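You operate a simulated robot arm through the tools that you are given. There is no shell and no other tool. Be economical: measure what you need, move in short steps, check, and stop when the job is done.

The job below is to be done with a simulated two-armed robot. You get a single attempt, and the scene is never put back.

## Task
Wipe up the spill on the top of the green workbench with the rag and put it back.

The check looks at the end state, three seconds after you hand in, the way a careful person would. Anything else that was tipped, shoved, dropped, spilled or broken makes it a failure.

## Robot
Two 6-joint arms with two-finger parallel grippers on one trunk, on a base that drives. Base frame: it is fixed to the floor where the robot stands at the start and does not move with it; the origin is under the middle of the robot, x ahead of it, y to its left, z up. Units: m, degrees, N and s.
The left shoulder is at the start at [0.28, 0.185, 1.155], the right one opposite. With the tool pointing down near the work surface each hand reaches from about 0.54 to 0.92 m from the robot's upright axis, wherever it stands, measured 20 degrees to its own side. Payload 1.57 kg a hand.
The TCP of each hand is the grasp point between the finger pads, 0.03 m short of the fingertips. In the tool frame z runs along the fingers and y along their closing line. Largest opening 0.08 m; finger width 0.017, thickness 0.012; the body of the gripper, 0.04 by 0.082 m, starts 0.08 m behind the TCP.
Orientation is that of the tool frame in the base frame, as [roll, pitch, yaw] about the fixed x, y, z axes, in that order (R = Rz(yaw) Ry(pitch) Rx(roll)). With the fingers straight down and closing along the base's y, the tool's x points along the base's -x, its y along +y and its z along -z.

## Interface
- The arms move only by the tool send_rows. It takes "left_commands", "right_commands" or both (then of equal length, played together; a hand with none holds still); each is a list of rows, each an object (a shift or turn left out is 0, a gripper value left out holds the last) with "delta_pos": the shift along the tool's x, y, z in units of 25 mm (1.0 is 25 mm), a list of three; "turn": the turn, a rotation vector about the tool's x, y, z in units of 8 degrees (1.0 is 8 degrees), a list of three; "claw": the closure in counts, from 0 (fully open) to 255 (shut). In form: [{"delta_pos": [dx, dy, dz], "turn": [ax, ay, az], "claw": claw}, ...]. A call has 1 to 10 rows; each row shifts and turns the commanded pose from where the row before left it, along the tool's axes as they then stand. A call with a number of a shift or a turn outside -1 to 1 is refused whole. A row lasts 0.2 s, in which the tool goes at most 0.05 m and 8.6 degrees; a call with a longer step from one row to the next is refused whole, and so is a gripper value outside its range. Where a pose cannot be reached the arm comes as near as it can. A force on the tool above 40 N (or 10 N above the force at the start of the call, whichever is more), or a blocked arm, ends the call early, and 0.2 s more pass. The fingers move at their own pace (about 0.153 m/s each) and stop on an object; they squeeze with about 43 N. The grip force told is the motor's: it shows also when the fingers shut on nothing. Time passes only in rows, and 0.2 s behind the last, so rows that do not move let the fingers close. The reply holds the time, the measured pose of the TCP, the force on the tool along the base axes, the opening and the grip force, in the units named above and with some noise, with the torque about the TCP (base axes, N m) and any sound that the robot's microphone picked up, and new pictures: "pictures" is both (left out), scene, wrist or none (wrist: the cameras of the hands that moved).
- Cameras (640 x 400 px; columns grow to the right, rows downward): "scene" is now at [0.2289, 0.0043, 1.5806]; the picture's right is [0.08, -1.00, 0.00], its down [-0.85, -0.07, -0.51] and it looks along [0.51, 0.04, -0.86] (base axes); focal length 294 px, centre (320, 200). "left" rides on the left gripper at [0.072, 0.007, -0.122] in its tool frame; the picture's right is [-0.09, 1.00, 0.00], its down [-0.84, -0.08, -0.54] and it looks along [-0.54, -0.05, 0.84] (tool axes); focal length 238 px, centre (320, 200). "right" rides on the right gripper at [0.072, -0.007, -0.122] in its tool frame; the picture's right is [0.09, 1.00, 0.00], its down [-0.84, 0.08, -0.54] and it looks along [-0.54, 0.05, 0.84] (tool axes); focal length 238 px, centre (320, 200). There is no depth. A picture from a camera that has moved, and an enlarged one, comes with that camera's place and axes in the base frame and with its lens.
- slide_trunk(by): slides the trunk up (or, below 0, down) by that many m; the arms and the scene camera ride with it, the base frame stays. It gives what a move gives, with no picture.
- steer(legs): drives the robot by 1 to 6 legs, each [ahead, turn to the left] in m and degrees, along the robot's own axes; the way and the turn of a leg run together, so that a leg with both is an arc; at most 1.5 m and 180 degrees a leg. The arms and the cameras ride along, it lands a little off, and it stops where it bumps. It gives what a move gives, and a new picture of the scene camera.
- aim_head(pan, tilt): turns the head with the scene camera to pan (to the left, within 86 degrees either way) and tilt (down, from -29 to 69), counted from straight ahead of the robot. It gives what a move gives, and a new picture of the scene camera.
- zoom(camera, box): a new picture of the part [left, top, right, bottom] of that camera's present view, enlarged. No time passes.
- finish_job(): hands the job in; it is judged then, once.

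Go step by step. Nothing tells you exact positions but the pictures and the camera data: compare them with the known pose of the tool, close in by small moves and look again before you grip or let go. The budget is 120 turns and 260 pictures, counting those below and the enlarged ones. Unless the task says otherwise, let go and move clear before handing in, and close with one line.

The tools are called after "Call:" as a command line: name --argument value ..., lists and objects as JSON in quotes. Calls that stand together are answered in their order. send_rows: Moves the arms, as the interface text tells. Its arguments: {"type":"object","properties":{"left_commands":{"type":"array","items":{"type":"object","properties":{"delta_pos":{"type":"array","items":{"type":"number"}},"turn":{"type":"array","items":{"type":"number"}},"claw":{"type":"number"}}}},"right_commands":{"type":"array","items":{"type":"object","properties":{"delta_pos":{"type":"array","items":{"type":"number"}},"turn":{"type":"array","items":{"type":"number"}},"claw":{"type":"number"}}}},"pictures":{"type":"string","enum":["both","scene","wrist","none"]}},"required":[]} The other tools are called the same way: slide_trunk (by) slides the trunk up or down; steer (legs) drives the base; aim_head (pan, tilt) turns the head that bears the scene camera; zoom (camera, box) takes an enlarged picture of a part of a camera's view; finish_job () hands the job in.

At the start:

```text
time: 0.0
left_position: [0.5339, 0.2937, 1.1501]
left_ee_rot: [-180.0, 0.0, 179.9]
left_ft_force: [0.1, 0.8, 0.2]
left_torque: [0.01, 0.03, 0.01]
left_opening: 0.0799
left_gripper_force: 0.0
right_position: [0.5531, -0.1019, 1.0825]
right_ee_rot: [-180.0, 0.0, 179.9]
right_ft_force: [-0.3, -0.1, -0.1]
right_torque: [-0.02, 0.0, 0.01]
right_opening: 0.08
right_gripper_force: 0.1
trunk travel left (down, up): [-0.85, 0.14]
robot x, y, heading: [-0.0022, 0.003, -0.1]
head pan, tilt: [4.5, 59.0]
```

scene: 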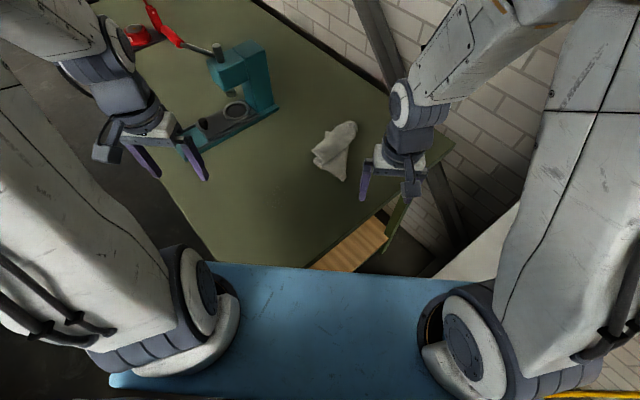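
right: 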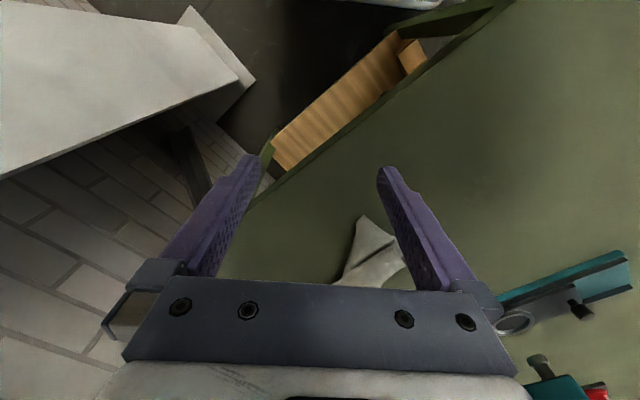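
left: 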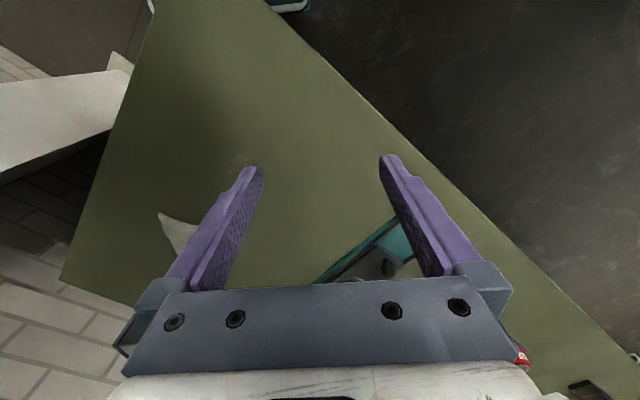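

I see the green workbench set at an angle, with a rag near its right edge, a teal press and something red farther off. No spill shows yet, so I'll look around with the head.

Call:
aim_head --pan 10 --tilt 35

Call:
zoom --camera "scene" --box '[120, 100, 440, 300]'

```text
time: 0.9
left_position: [0.5328, 0.2954, 1.1496]
left_ee_rot: [180.0, 0.0, 180.0]
left_ft_force: [-0.1, 0.9, -0.2]
left_torque: [0.02, -0.01, -0.01]
left_opening: 0.0799
left_gripper_force: 0.1
right_position: [0.5542, -0.1032, 1.0837]
right_ee_rot: [-180.0, 0.0, -180.0]
right_ft_force: [-0.3, -0.3, -1.2]
right_torque: [0.01, -0.02, -0.02]
right_opening: 0.0802
right_gripper_force: 0.2
trunk travel left (down, up): [-0.85, 0.14]
robot x, y, heading: [0.0013, -0.0003, 0.1]
head pan, tilt: [10.0, 35.0]
camera scene: at [0.248, 0.0142, 1.6137], right [0.17, -0.98, 0.0], down [-0.57, -0.1, -0.82], along [0.81, 0.14, -0.57], focal length 294 px, centre (320, 200)
```

scene: 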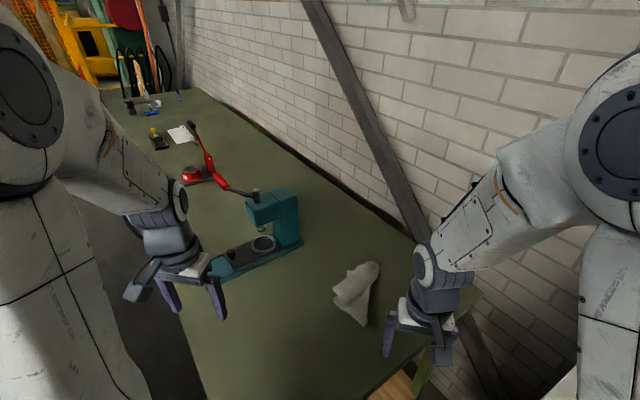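

```text
2.00 times, centred on (280, 200) of scene
camera zoom: at [0.248, 0.0142, 1.6137], right [0.17, -0.98, 0.0], down [-0.57, -0.1, -0.82], along [0.81, 0.14, -0.57], focal length 588 px, centre (400, 200)
```

zoom: 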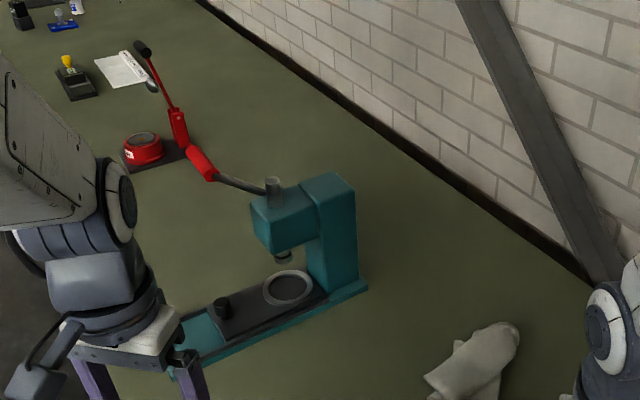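

The bench runs far off to the left along the wall. I still can't see a spill, so I'll zoom in on the near and far parts.

Call:
zoom --camera "scene" --box '[100, 70, 260, 170]'

Call:
aim_head --pan 5 --tilt 50

Call:
zoom --camera "scene" --box '[180, 100, 420, 250]'

Call:
zoom --camera "left" --box '[100, 0, 420, 200]'

Call:
zoom --camera "right" --box '[320, 0, 640, 200]'

```text
4.00 times, centred on (180, 120) of scene
camera zoom: at [0.248, 0.0142, 1.6137], right [0.17, -0.98, 0.0], down [-0.57, -0.1, -0.82], along [0.81, 0.14, -0.57], focal length 1175 px, centre (880, 520)
```

zoom: 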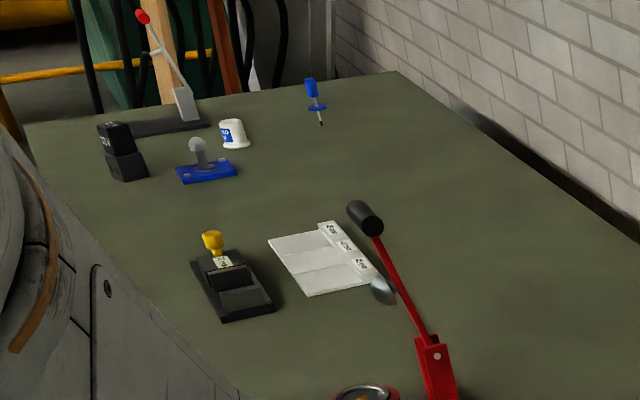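

```text
time: 1.6
left_position: [0.5335, 0.2935, 1.1494]
left_ee_rot: [179.9, 0.0, -180.0]
left_ft_force: [0.0, 0.0, 0.6]
left_torque: [-0.01, 0.0, 0.0]
left_opening: 0.0797
left_gripper_force: 0.1
right_position: [0.5538, -0.1025, 1.0826]
right_ee_rot: [179.9, 0.0, -180.0]
right_ft_force: [0.4, 0.8, 0.2]
right_torque: [-0.02, 0.03, 0.0]
right_opening: 0.0797
right_gripper_force: 0.0
trunk travel left (down, up): [-0.85, 0.14]
robot x, y, heading: [-0.0012, -0.0014, 0.0]
head pan, tilt: [5.0, 50.0]
camera scene: at [0.2381, 0.0057, 1.5921], right [0.09, -1.0, 0.0], down [-0.76, -0.07, -0.64], along [0.64, 0.06, -0.77], focal length 294 px, centre (320, 200)
```

scene: 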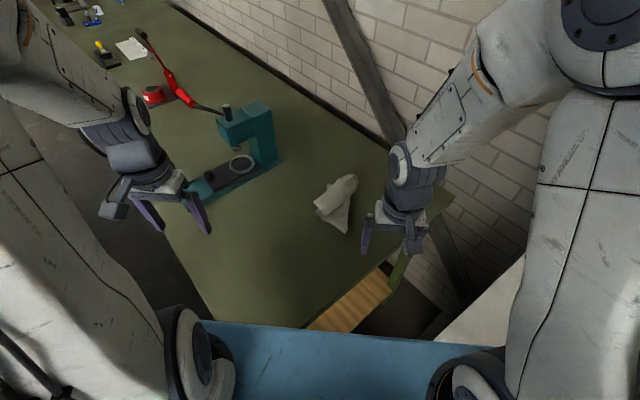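

```text
2.67 times, centred on (300, 175) of scene
camera zoom: at [0.2381, 0.0057, 1.5921], right [0.09, -1.0, 0.0], down [-0.76, -0.07, -0.64], along [0.64, 0.06, -0.77], focal length 784 px, centre (373, 267)
```

zoom: 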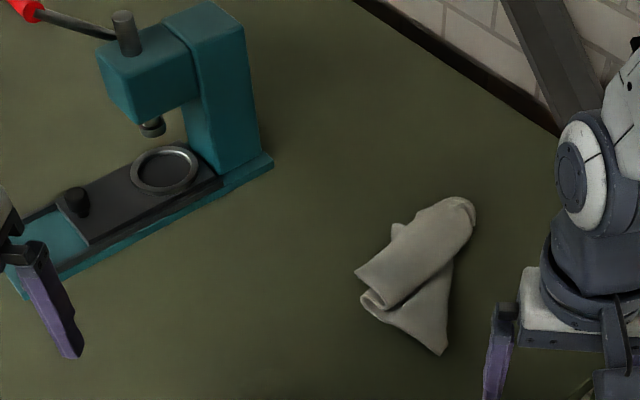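

```text
2.00 times, centred on (260, 100) of left
camera zoom: at [0.4608, 0.3005, 1.2702], right [0.09, 1.0, 0.0], down [0.84, -0.08, 0.54], along [0.54, -0.05, -0.84], focal length 477 px, centre (440, 400)
```

zoom: 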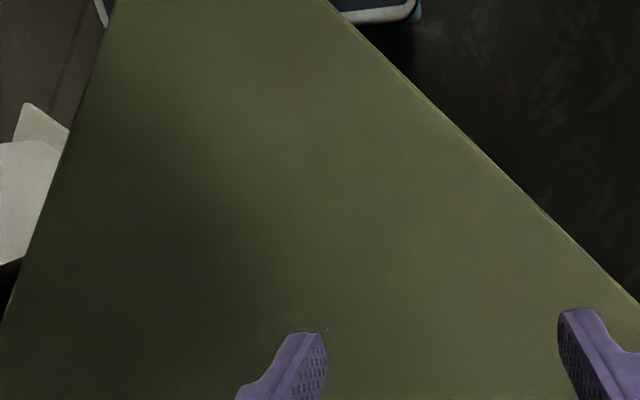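

```text
2.00 times, centred on (480, 100) of right
camera zoom: at [0.4819, -0.11, 1.2064], right [-0.09, 1.0, 0.0], down [0.84, 0.08, 0.54], along [0.54, 0.05, -0.84], focal length 477 px, centre (0, 400)
```

zoom: 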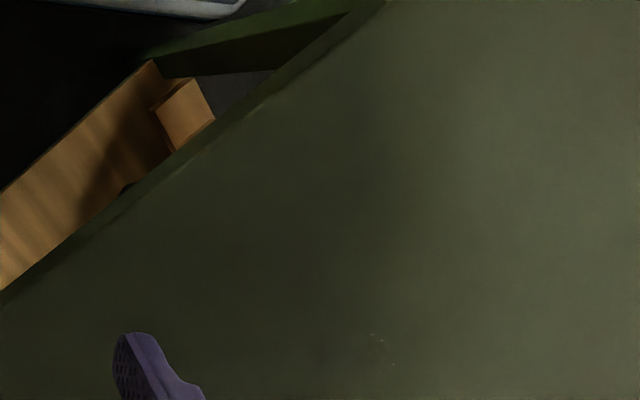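

Both wrist views show faint specks at the same place, around (0.62, 0.185, 0.885). They may be a clear spill, so I'll zoom in there.

Call:
zoom --camera "scene" --box '[200, 205, 328, 285]'

Call:
zoom --camera "left" --box '[200, 110, 360, 210]'

Call:
zoom --camera "right" --box '[430, 110, 590, 210]'

```text
5.00 times, centred on (264, 245) of scene
camera zoom: at [0.2381, 0.0057, 1.5921], right [0.09, -1.0, 0.0], down [-0.76, -0.07, -0.64], along [0.64, 0.06, -0.77], focal length 1469 px, centre (600, -25)
```

zoom: 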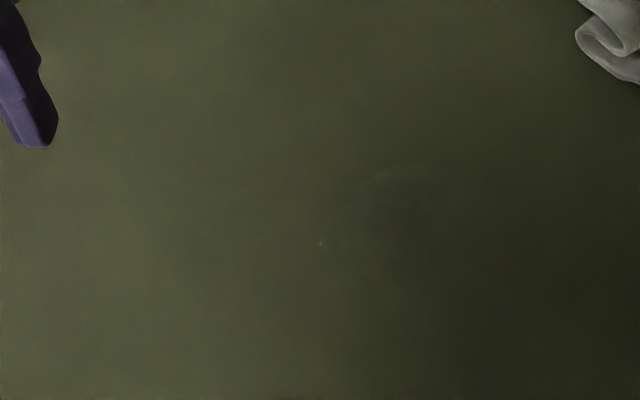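

```text
4.00 times, centred on (280, 160) of left
camera zoom: at [0.4608, 0.3005, 1.2702], right [0.09, 1.0, 0.0], down [0.84, -0.08, 0.54], along [0.54, -0.05, -0.84], focal length 953 px, centre (480, 360)
```

zoom: 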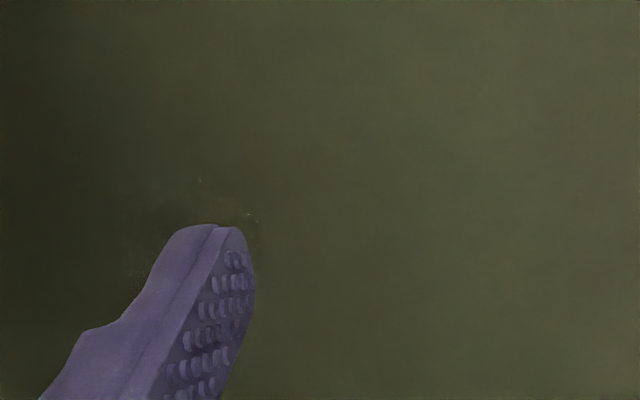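

```text
4.00 times, centred on (510, 160) of right
camera zoom: at [0.4819, -0.11, 1.2064], right [-0.09, 1.0, 0.0], down [0.84, 0.08, 0.54], along [0.54, 0.05, -0.84], focal length 953 px, centre (-440, 360)
```

zoom: 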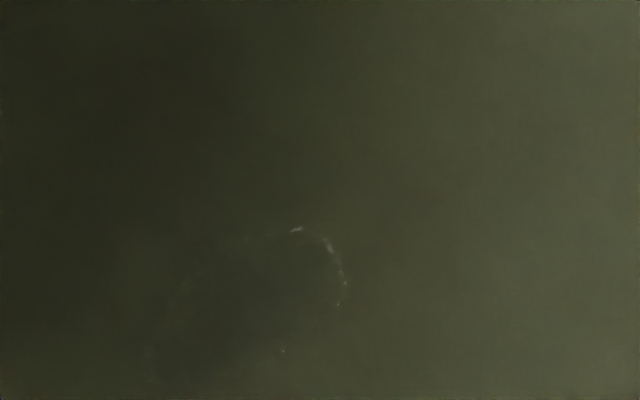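

There's a clear puddle there. I'll shift the left hand to get it between the fingers in the wrist camera and see its outline.

Call:
send_rows --left_commands '[{"delta_pos": [0, -1, 0]}, {"delta_pos": [0, -1, 0]}, {"delta_pos": [0, -1, 0]}, {"delta_pos": [0, -1, 0]}]' --pictures "none"

Call:
zoom --camera "left" --box '[240, 60, 400, 160]'

Call:
zoom --camera "left" --box '[0, 0, 640, 400]'

Call:
zoom --camera "right" --box '[430, 150, 590, 250]'

```text
time: 2.6
left_position: [0.5328, 0.193, 1.1484]
left_ee_rot: [-180.0, 0.0, 180.0]
left_ft_force: [0.0, -0.6, -0.4]
left_torque: [-0.03, 0.0, 0.02]
left_opening: 0.08
left_gripper_force: 0.1
right_position: [0.5545, -0.1017, 1.0826]
right_ee_rot: [180.0, 0.0, -180.0]
right_ft_force: [-0.3, 0.5, -0.2]
right_torque: [-0.03, 0.01, 0.02]
right_opening: 0.0797
right_gripper_force: 0.0
trunk travel left (down, up): [-0.85, 0.14]
robot x, y, heading: [-0.0013, -0.001, 0.1]
head pan, tilt: [5.0, 50.0]
```

```text
4.00 times, centred on (320, 110) of left
camera zoom: at [0.4609, 0.1997, 1.2688], right [0.09, 1.0, 0.0], down [0.84, -0.08, 0.54], along [0.54, -0.05, -0.84], focal length 953 px, centre (320, 560)
```

zoom: 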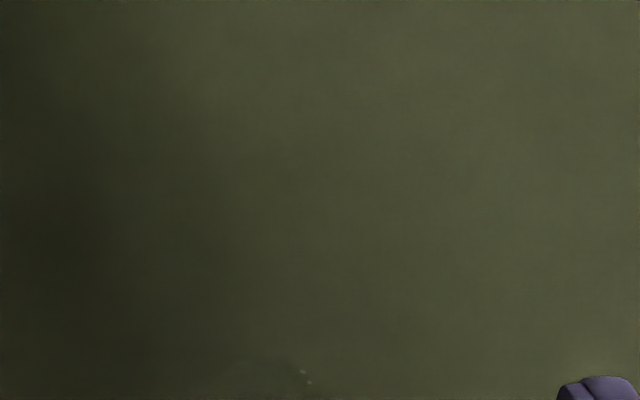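

```text
1.00 times, centred on (320, 200) of left (not enlarged: the box is as wide or as high as the picture)
camera zoom: at [0.4609, 0.1997, 1.2688], right [0.09, 1.0, 0.0], down [0.84, -0.08, 0.54], along [0.54, -0.05, -0.84], focal length 238 px, centre (320, 200)
```

zoom: 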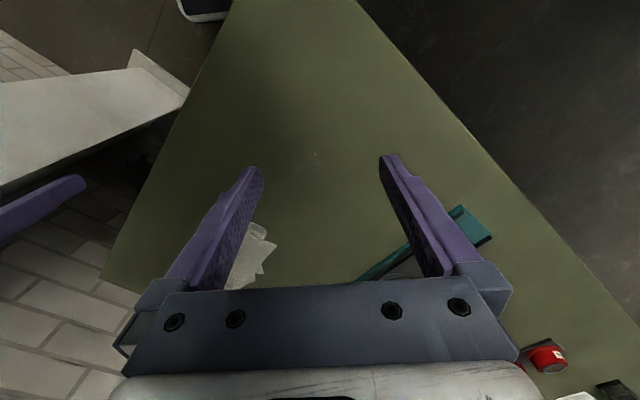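

```text
4.00 times, centred on (510, 200) of right
camera zoom: at [0.482, -0.11, 1.2064], right [-0.09, 1.0, 0.0], down [0.84, 0.08, 0.54], along [0.54, 0.05, -0.84], focal length 953 px, centre (-440, 200)
```

zoom: 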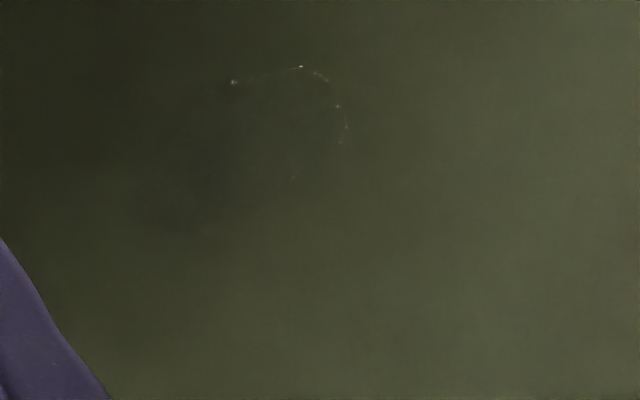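

The puddle sits between the left fingers now, so I'll zoom in on it from the left and scene cameras.

Call:
zoom --camera "left" --box '[250, 130, 378, 210]'

Call:
zoom --camera "scene" --box '[232, 220, 328, 280]'

Call:
zoom --camera "scene" --box '[296, 160, 376, 240]'

```text
5.00 times, centred on (314, 170) of left
camera zoom: at [0.4609, 0.1997, 1.2688], right [0.09, 1.0, 0.0], down [0.84, -0.08, 0.54], along [0.54, -0.05, -0.84], focal length 1192 px, centre (350, 350)
```

zoom: 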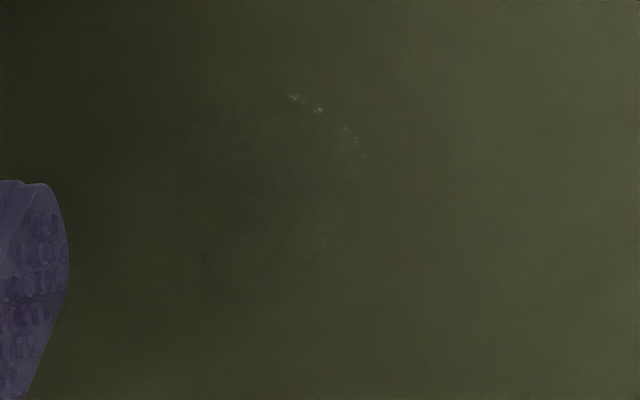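

```text
6.67 times, centred on (280, 250) of scene
camera zoom: at [0.2381, 0.0057, 1.592], right [0.09, -1.0, 0.0], down [-0.76, -0.07, -0.64], along [0.64, 0.06, -0.77], focal length 1959 px, centre (587, -133)
```

zoom: 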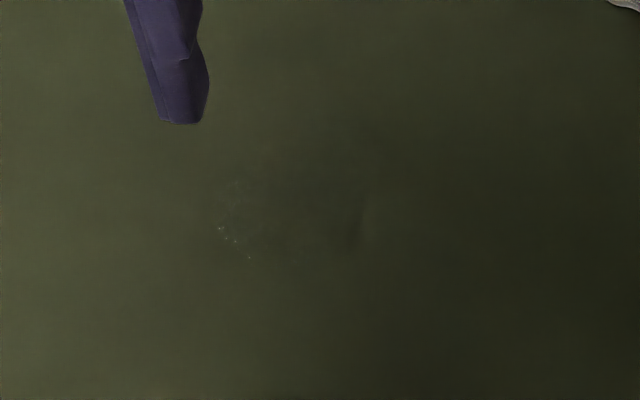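

```text
5.00 times, centred on (336, 200) of scene
camera zoom: at [0.2381, 0.0057, 1.592], right [0.09, -1.0, 0.0], down [-0.76, -0.07, -0.64], along [0.64, 0.06, -0.77], focal length 1469 px, centre (240, 200)
```

zoom: 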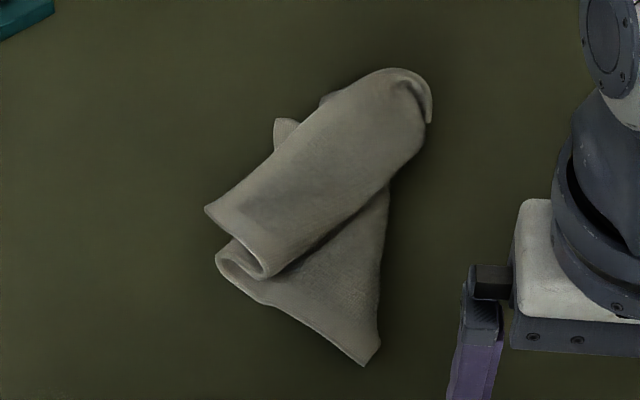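

The bench top is at about z 0.90. The puddle is centred near (0.63, 0.157) and is about 8 cm across, and the rag is centred near (0.80, 0.0). I'll use the left hand, so I'll clear the right hand and bring the left over to look at the rag.

Call:
send_rows --left_commands '[{"delta_pos": [-0.8, -0.7, 0]}, {"delta_pos": [-0.8, -0.7, 0]}, {"delta_pos": [-0.8, -0.7, 0]}, {"delta_pos": [-0.8, -0.7, 0]}, {"delta_pos": [-0.8, -0.7, 0]}, {"delta_pos": [-0.8, -0.7, 0]}, {"delta_pos": [-0.8, -0.7, 0]}]' --right_commands '[{"delta_pos": [0, -1, -0.5]}, {"delta_pos": [0, -1, -0.5]}, {"delta_pos": [0, -1, -0.5]}, {"delta_pos": [0, -1, -0.5]}, {"delta_pos": [0, -1, 0]}, {}, {}]' --pictures "both"

```text
time: 4.2
left_position: [0.6727, 0.071, 1.1498]
left_ee_rot: [180.0, 0.0, -179.9]
left_ft_force: [-0.4, -0.2, -0.3]
left_torque: [0.01, -0.02, 0.02]
left_opening: 0.0799
left_gripper_force: 0.0
right_position: [0.5553, -0.2272, 1.1337]
right_ee_rot: [180.0, 0.0, -180.0]
right_ft_force: [-0.9, 0.3, -0.2]
right_torque: [-0.01, -0.04, 0.0]
right_opening: 0.0802
right_gripper_force: 0.1
trunk travel left (down, up): [-0.85, 0.14]
robot x, y, heading: [-0.0001, 0.0015, 0.2]
head pan, tilt: [5.0, 50.0]
camera scene: at [0.238, 0.0057, 1.592], right [0.09, -1.0, 0.0], down [-0.76, -0.07, -0.64], along [0.64, 0.06, -0.77], focal length 294 px, centre (320, 200)
camera right: at [0.4826, -0.2342, 1.2555], right [-0.09, 1.0, 0.0], down [0.84, 0.08, 0.54], along [0.54, 0.05, -0.84], focal length 238 px, centre (320, 200)
camera left: at [0.599, 0.0774, 1.2704], right [0.09, 1.0, 0.0], down [0.84, -0.08, 0.54], along [0.54, -0.05, -0.84], focal length 238 px, centre (320, 200)
```

scene: 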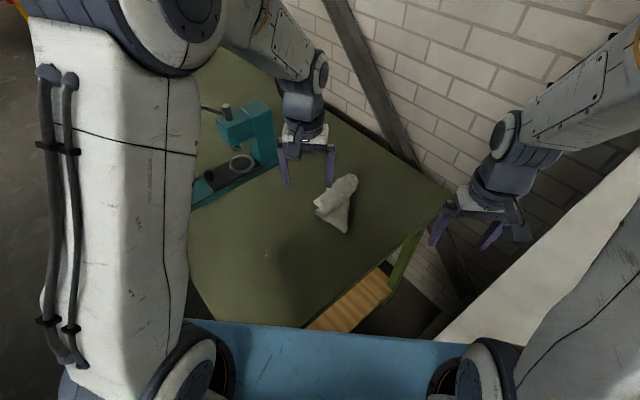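
right: 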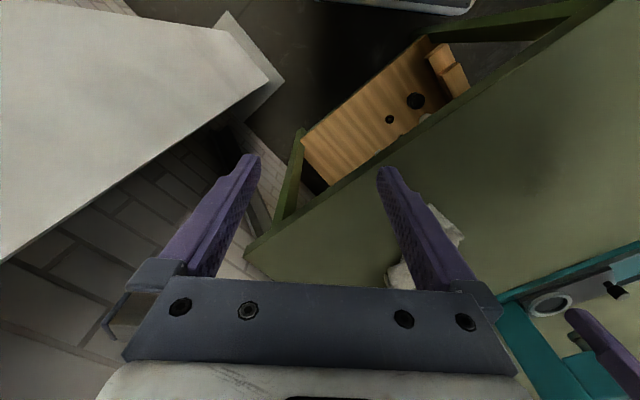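
left: 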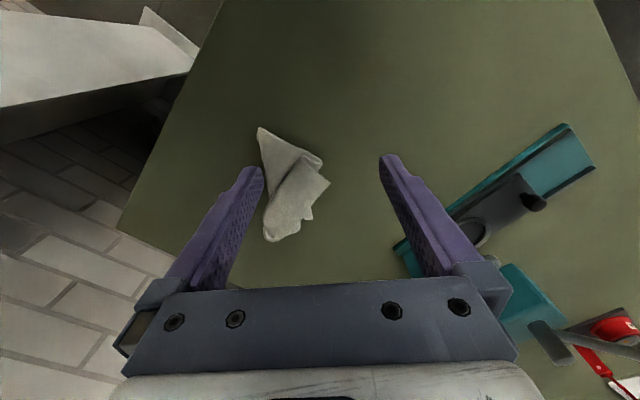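

The rag's corners work out the same from both cameras. I'll zoom in on its fold structure before choosing a grip.

Call:
zoom --camera "left" --box '[228, 110, 356, 260]'

Call:
zoom --camera "scene" --box '[290, 150, 386, 250]'

```text
2.67 times, centred on (292, 185) of left
camera zoom: at [0.599, 0.0774, 1.2704], right [0.09, 1.0, 0.0], down [0.84, -0.08, 0.54], along [0.54, -0.05, -0.84], focal length 636 px, centre (395, 240)
```

zoom: 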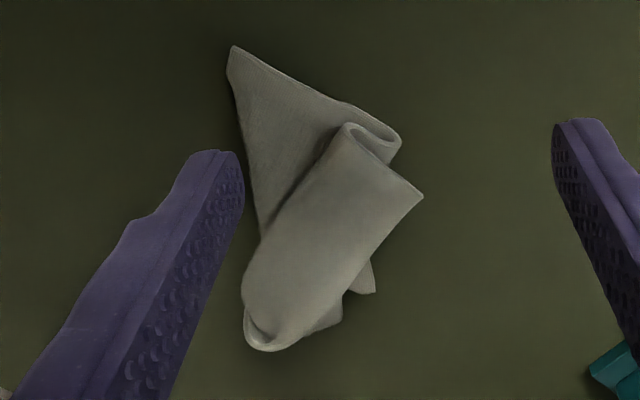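

```text
4.00 times, centred on (338, 200) of scene
camera zoom: at [0.238, 0.0057, 1.592], right [0.09, -1.0, 0.0], down [-0.76, -0.07, -0.64], along [0.64, 0.06, -0.77], focal length 1175 px, centre (248, 200)
```

zoom: 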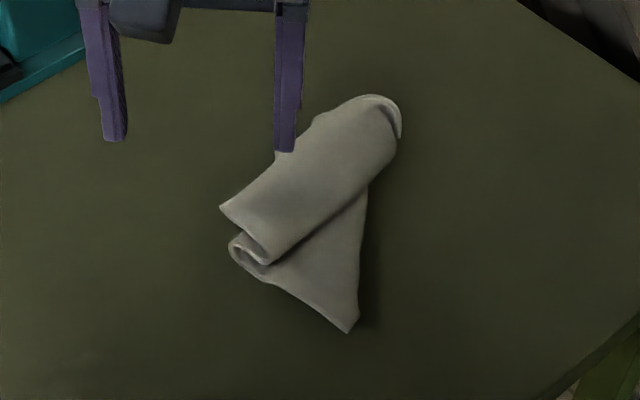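

The roll is about 6.8 cm wide with its axis turned about −33°, so the 8 cm opening fits across it. I'll move the left hand above its middle, near (0.828, 0.003), and turn it.

Call:
send_rows --left_commands '[{"delta_pos": [-1, -0.45, 0]}, {"delta_pos": [-1, -0.45, 0]}, {"delta_pos": [-1, -0.45, 0]}, {"delta_pos": [-1, -0.45, 0]}, {"delta_pos": [-1, -0.45, 0]}, {"delta_pos": [-1, -0.45, 0]}, {"turn": [0, 0, 1]}, {"turn": [0, 0, 1]}, {"turn": [0, 0, 1]}, {"turn": [0, 0, 1]}]' --pictures "both"

```text
time: 6.5
left_position: [0.8239, 0.004, 1.1491]
left_ee_rot: [-180.0, 0.0, 147.9]
left_ft_force: [-0.2, 0.6, -0.3]
left_torque: [-0.04, 0.0, -0.01]
left_opening: 0.0799
left_gripper_force: 0.1
right_position: [0.5543, -0.2265, 1.1332]
right_ee_rot: [180.0, 0.1, 180.0]
right_ft_force: [0.3, 0.5, -0.6]
right_torque: [0.0, 0.03, 0.02]
right_opening: 0.0801
right_gripper_force: 0.1
trunk travel left (down, up): [-0.85, 0.14]
robot x, y, heading: [0.0004, 0.0006, 0.4]
head pan, tilt: [5.0, 50.0]
camera scene: at [0.2381, 0.0055, 1.592], right [0.09, -1.0, 0.0], down [-0.76, -0.07, -0.64], along [0.64, 0.06, -0.77], focal length 294 px, centre (320, 200)
camera left: at [0.7656, 0.048, 1.2703], right [0.61, 0.79, 0.0], down [0.67, -0.51, 0.54], along [0.43, -0.33, -0.84], focal length 238 px, centre (320, 200)
```

scene: 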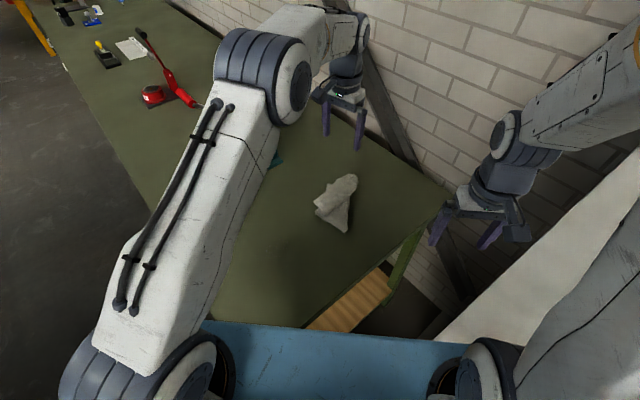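
left: 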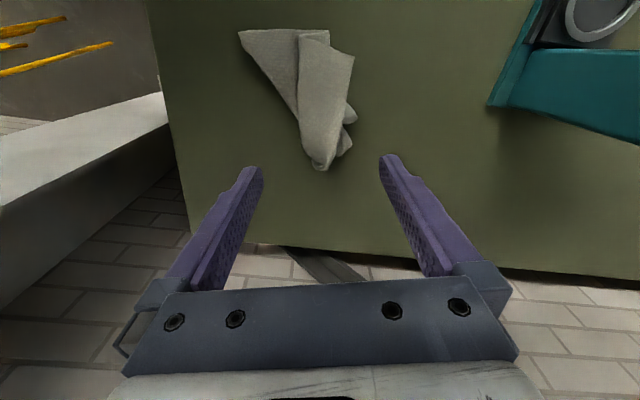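

The hand is lined up: the point straight below the TCP falls at (320,110), in the middle of the roll (297 to 346). I'll go down part way and check.

Call:
send_rows --left_commands '[{"delta_pos": [0, 0, 1]}, {"delta_pos": [0, 0, 1]}, {"delta_pos": [0, 0, 1]}, {"delta_pos": [0, 0, 1]}, {"delta_pos": [0, 0, 1]}, {"delta_pos": [0, 0, 1]}]' --pictures "both"

Call:
zoom --camera "left" --box '[200, 0, 440, 240]'

```text
time: 7.8
left_position: [0.8223, 0.0055, 1.0008]
left_ee_rot: [180.0, 0.1, 147.9]
left_ft_force: [-1.1, 1.1, 1.0]
left_torque: [0.03, -0.01, 0.01]
left_opening: 0.08
left_gripper_force: 0.0
right_position: [0.5538, -0.2264, 1.1323]
right_ee_rot: [179.9, 0.0, 180.0]
right_ft_force: [0.7, -0.1, -0.1]
right_torque: [0.02, -0.01, 0.02]
right_opening: 0.0801
right_gripper_force: 0.1
trunk travel left (down, up): [-0.85, 0.14]
robot x, y, heading: [-0.0, 0.0013, 0.2]
head pan, tilt: [5.0, 50.0]
camera scene: at [0.238, 0.0056, 1.592], right [0.09, -1.0, 0.0], down [-0.76, -0.07, -0.64], along [0.64, 0.06, -0.77], focal length 294 px, centre (320, 200)
camera left: at [0.7646, 0.048, 1.1204], right [0.61, 0.8, 0.0], down [0.67, -0.51, 0.54], along [0.43, -0.33, -0.84], focal length 238 px, centre (320, 200)
```

scene: 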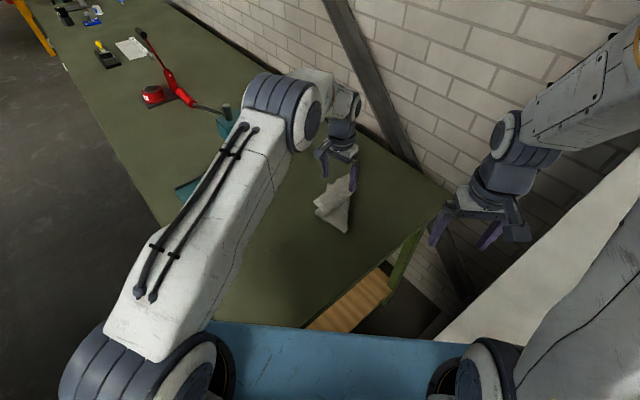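
left: 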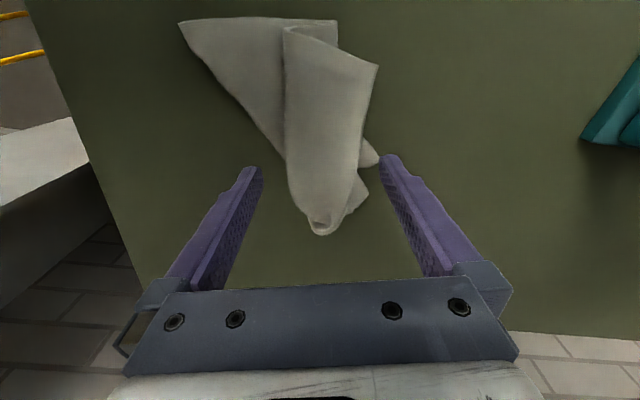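

```text
1.67 times, centred on (320, 120) of left
camera zoom: at [0.7646, 0.048, 1.1204], right [0.61, 0.8, 0.0], down [0.67, -0.51, 0.54], along [0.43, -0.33, -0.84], focal length 397 px, centre (320, 333)
```

zoom: 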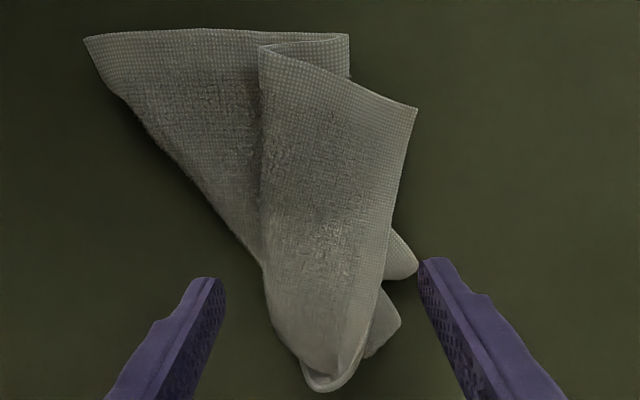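

It's still centred and the roll measures about 6.7 cm wide. I'll go on down in small steps, watching the force.

Call:
send_rows --left_commands '[{"delta_pos": [0, 0.1, 0.7]}, {"delta_pos": [0, 0, 0.7]}, {"delta_pos": [0, 0, 0.6]}]' --pictures "wrist"

Call:
zoom --camera "left" --box '[200, 0, 440, 240]'

Call:
zoom --camera "scene" --box '[290, 130, 386, 250]'

```text
time: 8.7
left_position: [0.8254, 0.0064, 0.9511]
left_ee_rot: [-180.0, 0.0, 148.1]
left_ft_force: [0.3, 0.4, -0.6]
left_torque: [0.01, 0.01, -0.02]
left_opening: 0.0798
left_gripper_force: 0.1
right_position: [0.5541, -0.2269, 1.1332]
right_ee_rot: [180.0, 0.0, -179.8]
right_ft_force: [-0.4, -0.2, -0.7]
right_torque: [-0.02, 0.03, -0.01]
right_opening: 0.0799
right_gripper_force: 0.1
trunk travel left (down, up): [-0.85, 0.14]
robot x, y, heading: [-0.0017, -0.0012, -0.1]
head pan, tilt: [5.0, 50.0]
camera left: at [0.7676, 0.0497, 1.0702], right [0.61, 0.8, 0.0], down [0.67, -0.51, 0.54], along [0.43, -0.33, -0.84], focal length 238 px, centre (320, 200)
```

left: 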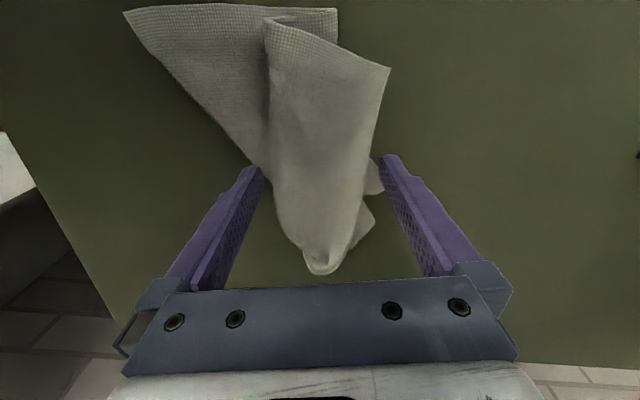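

```text
1.67 times, centred on (320, 120) of left
camera zoom: at [0.7676, 0.0497, 1.0702], right [0.61, 0.8, 0.0], down [0.67, -0.51, 0.54], along [0.43, -0.33, -0.84], focal length 397 px, centre (320, 333)
```

zoom: 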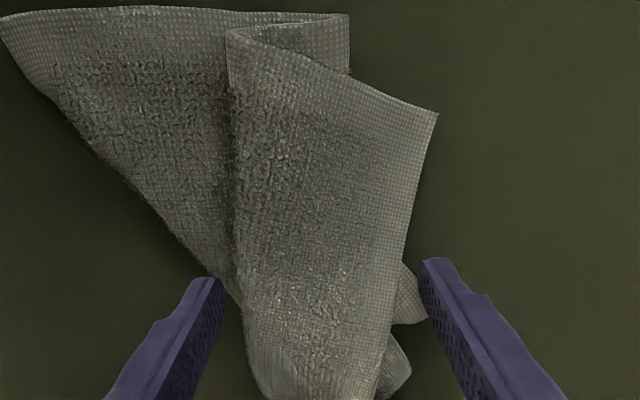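

```text
3.33 times, centred on (338, 190) of scene
camera zoom: at [0.2381, 0.0056, 1.592], right [0.09, -1.0, 0.0], down [-0.76, -0.07, -0.64], along [0.64, 0.06, -0.77], focal length 979 px, centre (260, 233)
```

zoom: 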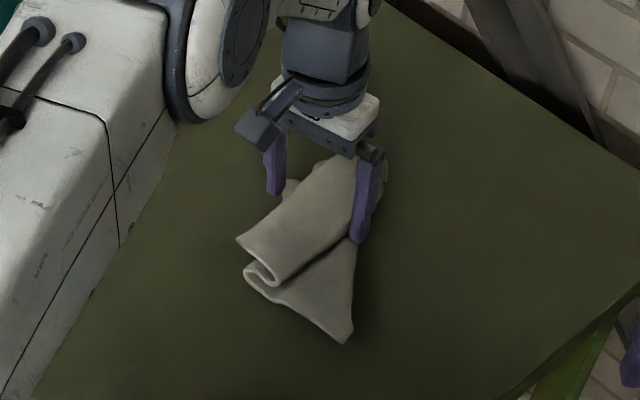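

The fingers straddle the roll cleanly, so I'll go down the last bit.

Call:
send_rows --left_commands '[{"delta_pos": [0, 0, 0.3]}, {"delta_pos": [0, 0, 0.3]}]' --pictures "wrist"

Call:
zoom --camera "scene" --box '[290, 130, 386, 250]'

```text
time: 9.2
left_position: [0.8268, 0.0057, 0.936]
left_ee_rot: [-180.0, 0.0, 147.9]
left_ft_force: [-0.9, 0.8, 2.7]
left_torque: [-0.02, 0.06, 0.03]
left_opening: 0.0799
left_gripper_force: 0.0
right_position: [0.5548, -0.2268, 1.1329]
right_ee_rot: [-179.9, 0.0, 179.9]
right_ft_force: [-0.2, -0.9, 0.6]
right_torque: [-0.01, 0.01, 0.02]
right_opening: 0.0802
right_gripper_force: 0.0
trunk travel left (down, up): [-0.85, 0.14]
robot x, y, heading: [0.0028, -0.0019, 0.2]
head pan, tilt: [5.0, 50.0]
camera left: at [0.7672, 0.0495, 1.0561], right [0.61, 0.8, 0.0], down [0.67, -0.51, 0.54], along [0.43, -0.33, -0.84], focal length 238 px, centre (320, 200)
```

left: 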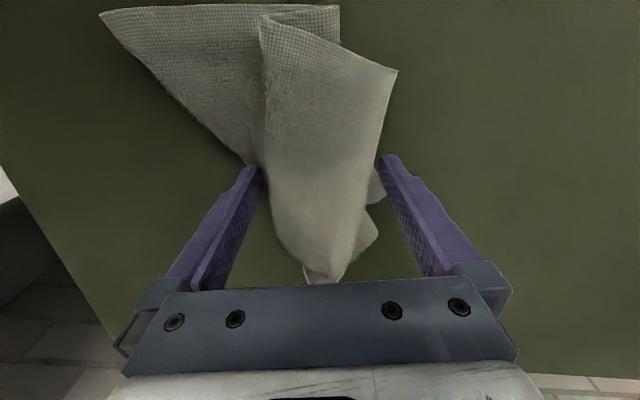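

```text
3.33 times, centred on (338, 190) of scene
camera zoom: at [0.2378, 0.0056, 1.5921], right [0.09, -1.0, 0.0], down [-0.76, -0.07, -0.64], along [0.64, 0.06, -0.77], focal length 979 px, centre (260, 233)
```

zoom: 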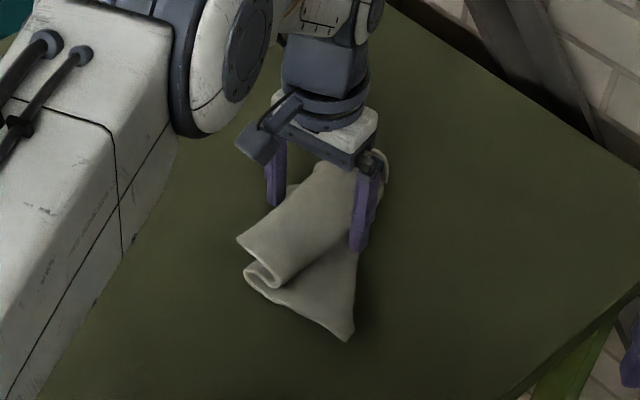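

There's a slight contact of about 2.7 N, so I'll close the fingers on the rag.

Call:
send_rows --left_commands '[{"claw": 255}, {}, {}, {}]' --pictures "wrist"

Call:
zoom --camera "scene" --box '[290, 130, 386, 250]'

```text
time: 10.2
left_position: [0.8249, 0.0051, 0.9349]
left_ee_rot: [-180.0, 0.0, 147.9]
left_ft_force: [-0.1, -1.8, 5.7]
left_torque: [-0.07, 0.02, -0.03]
left_opening: 0.0136
left_gripper_force: 30.7
right_position: [0.5536, -0.2267, 1.1324]
right_ee_rot: [-179.9, 0.0, 180.0]
right_ft_force: [0.8, -0.1, 0.4]
right_torque: [-0.02, 0.0, 0.02]
right_opening: 0.0799
right_gripper_force: 0.1
trunk travel left (down, up): [-0.85, 0.14]
robot x, y, heading: [-0.0017, -0.001, 0.1]
head pan, tilt: [5.0, 50.0]
camera left: at [0.7671, 0.0493, 1.0559], right [0.61, 0.8, 0.0], down [0.67, -0.51, 0.54], along [0.43, -0.33, -0.84], focal length 238 px, centre (320, 200)
```

left: 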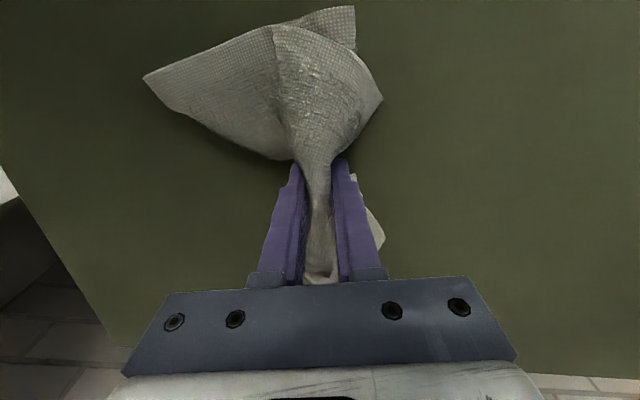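

```text
3.33 times, centred on (338, 190) of scene
camera zoom: at [0.2377, 0.0055, 1.5921], right [0.09, -1.0, 0.0], down [-0.76, -0.07, -0.64], along [0.64, 0.06, -0.77], focal length 979 px, centre (260, 233)
```

zoom: 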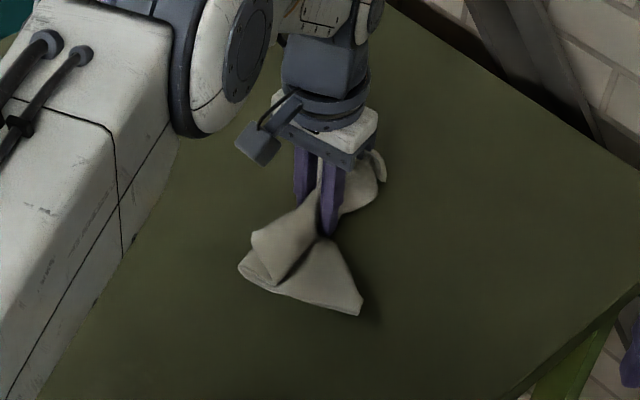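

The rag is soft and well gripped, at an opening of 13.6 mm and 31 N. I'll lift it and check that it hangs securely.

Call:
send_rows --left_commands '[{"delta_pos": [0, 0, -0.8]}, {"delta_pos": [0, 0, -0.8]}, {"delta_pos": [0, 0, -0.8]}, {"delta_pos": [0, 0, -0.8]}, {"delta_pos": [0, 0, -0.8]}, {}]' --pictures "both"

```text
time: 11.7
left_position: [0.8248, 0.0064, 1.036]
left_ee_rot: [-180.0, 0.0, 148.0]
left_ft_force: [0.2, -0.1, -0.2]
left_torque: [-0.05, 0.05, -0.07]
left_opening: 0.0119
left_gripper_force: 28.7
right_position: [0.555, -0.2271, 1.132]
right_ee_rot: [-180.0, 0.0, -179.9]
right_ft_force: [-0.2, 0.0, -0.7]
right_torque: [0.02, -0.01, -0.03]
right_opening: 0.0798
right_gripper_force: 0.1
trunk travel left (down, up): [-0.85, 0.14]
robot x, y, heading: [0.0012, -0.0021, -0.2]
head pan, tilt: [5.0, 50.0]
camera scene: at [0.2379, 0.0056, 1.592], right [0.09, -1.0, 0.0], down [-0.76, -0.07, -0.64], along [0.64, 0.06, -0.77], focal length 294 px, centre (320, 200)
camera left: at [0.7662, 0.05, 1.1558], right [0.61, 0.8, 0.0], down [0.67, -0.51, 0.54], along [0.43, -0.33, -0.84], focal length 238 px, centre (320, 200)
```

scene: 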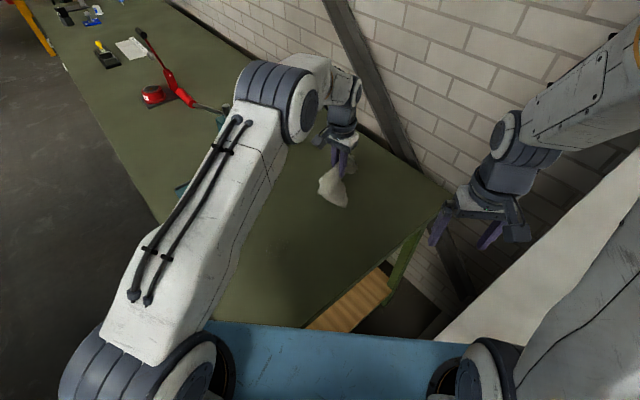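
left: 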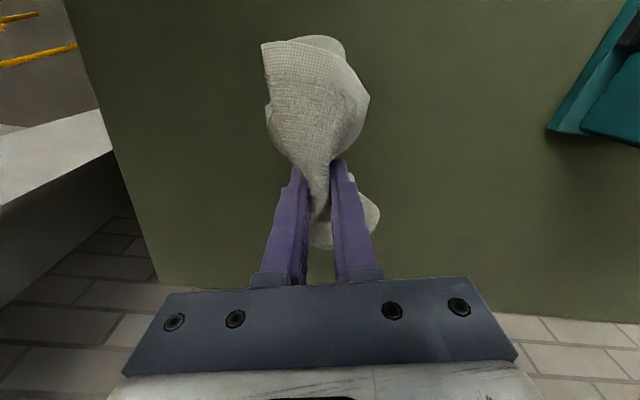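

The rag hangs securely at z 1.036. I'll carry it straight over to the puddle.

Call:
send_rows --left_commands '[{"delta_pos": [0.98, 0.1, 0]}, {"delta_pos": [0.98, 0.1, 0]}, {"delta_pos": [0.98, 0.1, 0]}, {"delta_pos": [0.98, 0.1, 0]}, {"delta_pos": [0.98, 0.1, 0]}, {"delta_pos": [0.98, 0.1, 0]}, {"delta_pos": [0.98, 0.1, 0]}, {"delta_pos": [0.98, 0.1, 0]}, {"delta_pos": [0.98, 0.1, 0]}, {"delta_pos": [0.98, 0.1, 0]}]' --pictures "both"

```text
time: 13.8
left_position: [0.6304, 0.1581, 1.0327]
left_ee_rot: [179.9, 0.0, 148.0]
left_ft_force: [1.2, -0.6, 0.3]
left_torque: [-0.02, 0.01, -0.03]
left_opening: 0.0114
left_gripper_force: 29.1
right_position: [0.5554, -0.2265, 1.1322]
right_ee_rot: [180.0, 0.1, -180.0]
right_ft_force: [0.6, 0.1, -0.1]
right_torque: [-0.03, -0.02, -0.02]
right_opening: 0.0802
right_gripper_force: 0.1
trunk travel left (down, up): [-0.85, 0.14]
robot x, y, heading: [-0.0021, 0.0012, 0.0]
head pan, tilt: [5.0, 50.0]
camera scene: at [0.2381, 0.0055, 1.592], right [0.09, -1.0, 0.0], down [-0.76, -0.07, -0.64], along [0.64, 0.06, -0.77], focal length 294 px, centre (320, 200)
camera left: at [0.5722, 0.2014, 1.1534], right [0.61, 0.8, 0.0], down [0.67, -0.51, 0.54], along [0.43, -0.33, -0.84], focal length 238 px, centre (320, 200)
```

scene: 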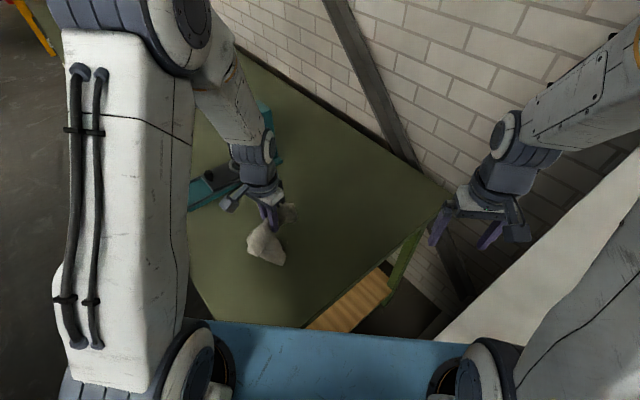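
left: 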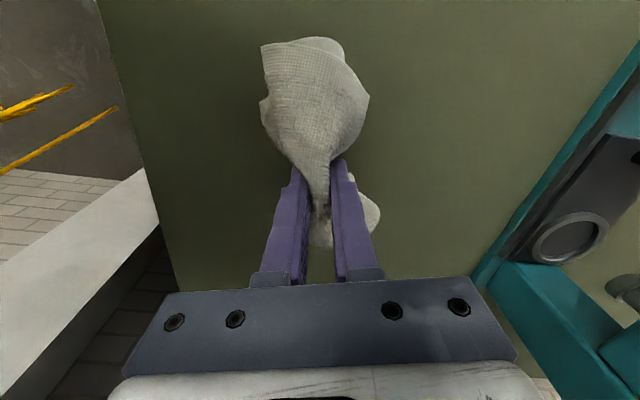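

I'll lower the rag onto the puddle and check the contact.

Call:
send_rows --left_commands '[{"delta_pos": [0, 0, 0.8]}, {"delta_pos": [0, 0, 0.8]}, {"delta_pos": [0, 0, 0.8]}, {"delta_pos": [0, 0, 0.8]}, {"delta_pos": [0, 0, 0.6]}]' --pictures "both"

```text
time: 15.1
left_position: [0.6302, 0.1574, 0.9396]
left_ee_rot: [180.0, 0.0, 148.0]
left_ft_force: [0.2, -0.4, 1.7]
left_torque: [-0.01, 0.03, -0.05]
left_opening: 0.0114
left_gripper_force: 28.8
right_position: [0.5545, -0.2266, 1.1325]
right_ee_rot: [180.0, 0.0, -180.0]
right_ft_force: [-0.8, 0.3, 0.3]
right_torque: [-0.01, -0.01, 0.01]
right_opening: 0.0799
right_gripper_force: 0.1
trunk travel left (down, up): [-0.85, 0.14]
robot x, y, heading: [0.0002, 0.0016, 0.1]
head pan, tilt: [5.0, 50.0]
camera scene: at [0.2379, 0.0056, 1.5921], right [0.09, -1.0, 0.0], down [-0.76, -0.07, -0.64], along [0.64, 0.06, -0.77], focal length 294 px, centre (320, 200)
camera left: at [0.572, 0.2008, 1.0598], right [0.61, 0.8, 0.0], down [0.67, -0.51, 0.54], along [0.43, -0.33, -0.84], focal length 238 px, centre (320, 200)
```

scene: 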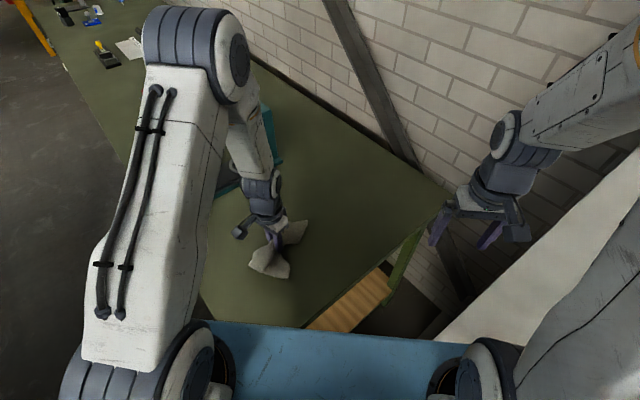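
left: 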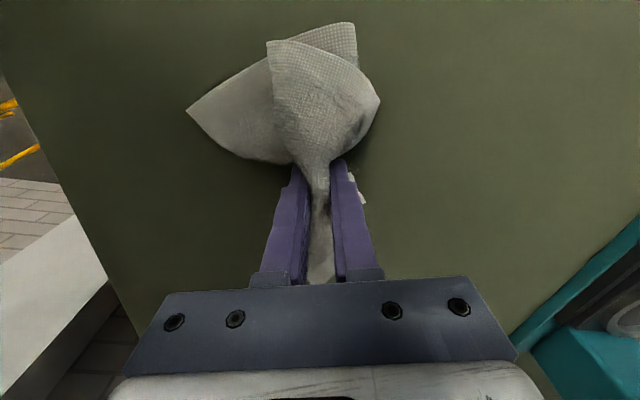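

Contact is good. I'll press a little more and wipe back and forth over the whole puddle area.

Call:
send_rows --left_commands '[{"delta_pos": [0, 0, 0.2]}, {"delta_pos": [-0.8, 0, 0]}, {"delta_pos": [-0.8, 0, 0]}, {"delta_pos": [-0.8, 0, 0]}, {"delta_pos": [0, 0.8, 0]}, {"delta_pos": [0.8, 0, 0]}, {"delta_pos": [0.8, 0, 0]}, {"delta_pos": [0.8, 0, 0]}, {"delta_pos": [0.8, 0, 0]}, {"delta_pos": [0.8, 0, 0]}]' --pictures "none"

Call:
send_rows --left_commands '[{"delta_pos": [0, -0.8, 0]}, {"delta_pos": [0, -0.8, 0]}, {"delta_pos": [-0.8, 0, 0]}, {"delta_pos": [-0.8, 0, 0]}, {"delta_pos": [-0.8, 0, 0]}, {"delta_pos": [-0.8, 0, 0]}, {"delta_pos": [-0.8, 0, 0]}, {"delta_pos": [0.4, -0.8, 0]}, {"delta_pos": [0.8, 0, 0]}, {"delta_pos": [0.8, 0, 0]}]' --pictures "both"

```text
time: 17.2
left_position: [0.6051, 0.1962, 0.9356]
left_ee_rot: [179.9, 0.0, 148.0]
left_ft_force: [5.5, -2.5, 17.1]
left_torque: [-0.06, -0.11, -0.01]
left_opening: 0.0115
left_gripper_force: 28.8
right_position: [0.5558, -0.2266, 1.1324]
right_ee_rot: [180.0, -0.1, -179.9]
right_ft_force: [-0.1, 1.2, 0.0]
right_torque: [-0.02, -0.03, -0.01]
right_opening: 0.08
right_gripper_force: 0.0
trunk travel left (down, up): [-0.85, 0.14]
robot x, y, heading: [0.0032, -0.0002, 0.1]
head pan, tilt: [5.0, 50.0]
```

```text
time: 19.4
left_position: [0.6187, 0.1188, 0.9351]
left_ee_rot: [179.9, 0.2, 148.1]
left_ft_force: [6.3, -4.0, 20.6]
left_torque: [-0.16, -0.15, -0.04]
left_opening: 0.0113
left_gripper_force: 29.1
right_position: [0.5541, -0.227, 1.1327]
right_ee_rot: [-180.0, 0.0, 180.0]
right_ft_force: [-0.5, -0.1, 0.4]
right_torque: [0.02, 0.0, -0.01]
right_opening: 0.0802
right_gripper_force: 0.1
trunk travel left (down, up): [-0.85, 0.14]
robot x, y, heading: [0.0023, -0.0007, -0.1]
head pan, tilt: [5.0, 50.0]
camera scene: at [0.2376, 0.0051, 1.5923], right [0.09, -1.0, 0.0], down [-0.76, -0.07, -0.64], along [0.64, 0.06, -0.77], focal length 294 px, centre (320, 200)
camera left: at [0.5603, 0.162, 1.0553], right [0.61, 0.8, 0.0], down [0.67, -0.51, 0.55], along [0.43, -0.33, -0.84], focal length 238 px, centre (320, 200)
```

scene: 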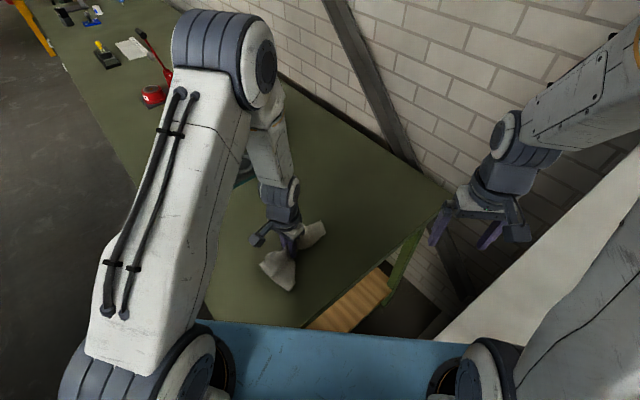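
left: 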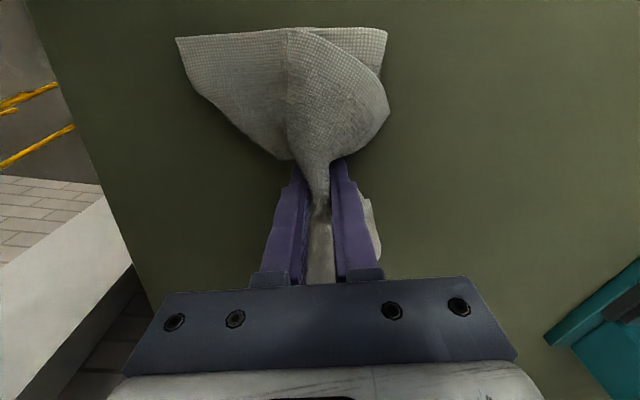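

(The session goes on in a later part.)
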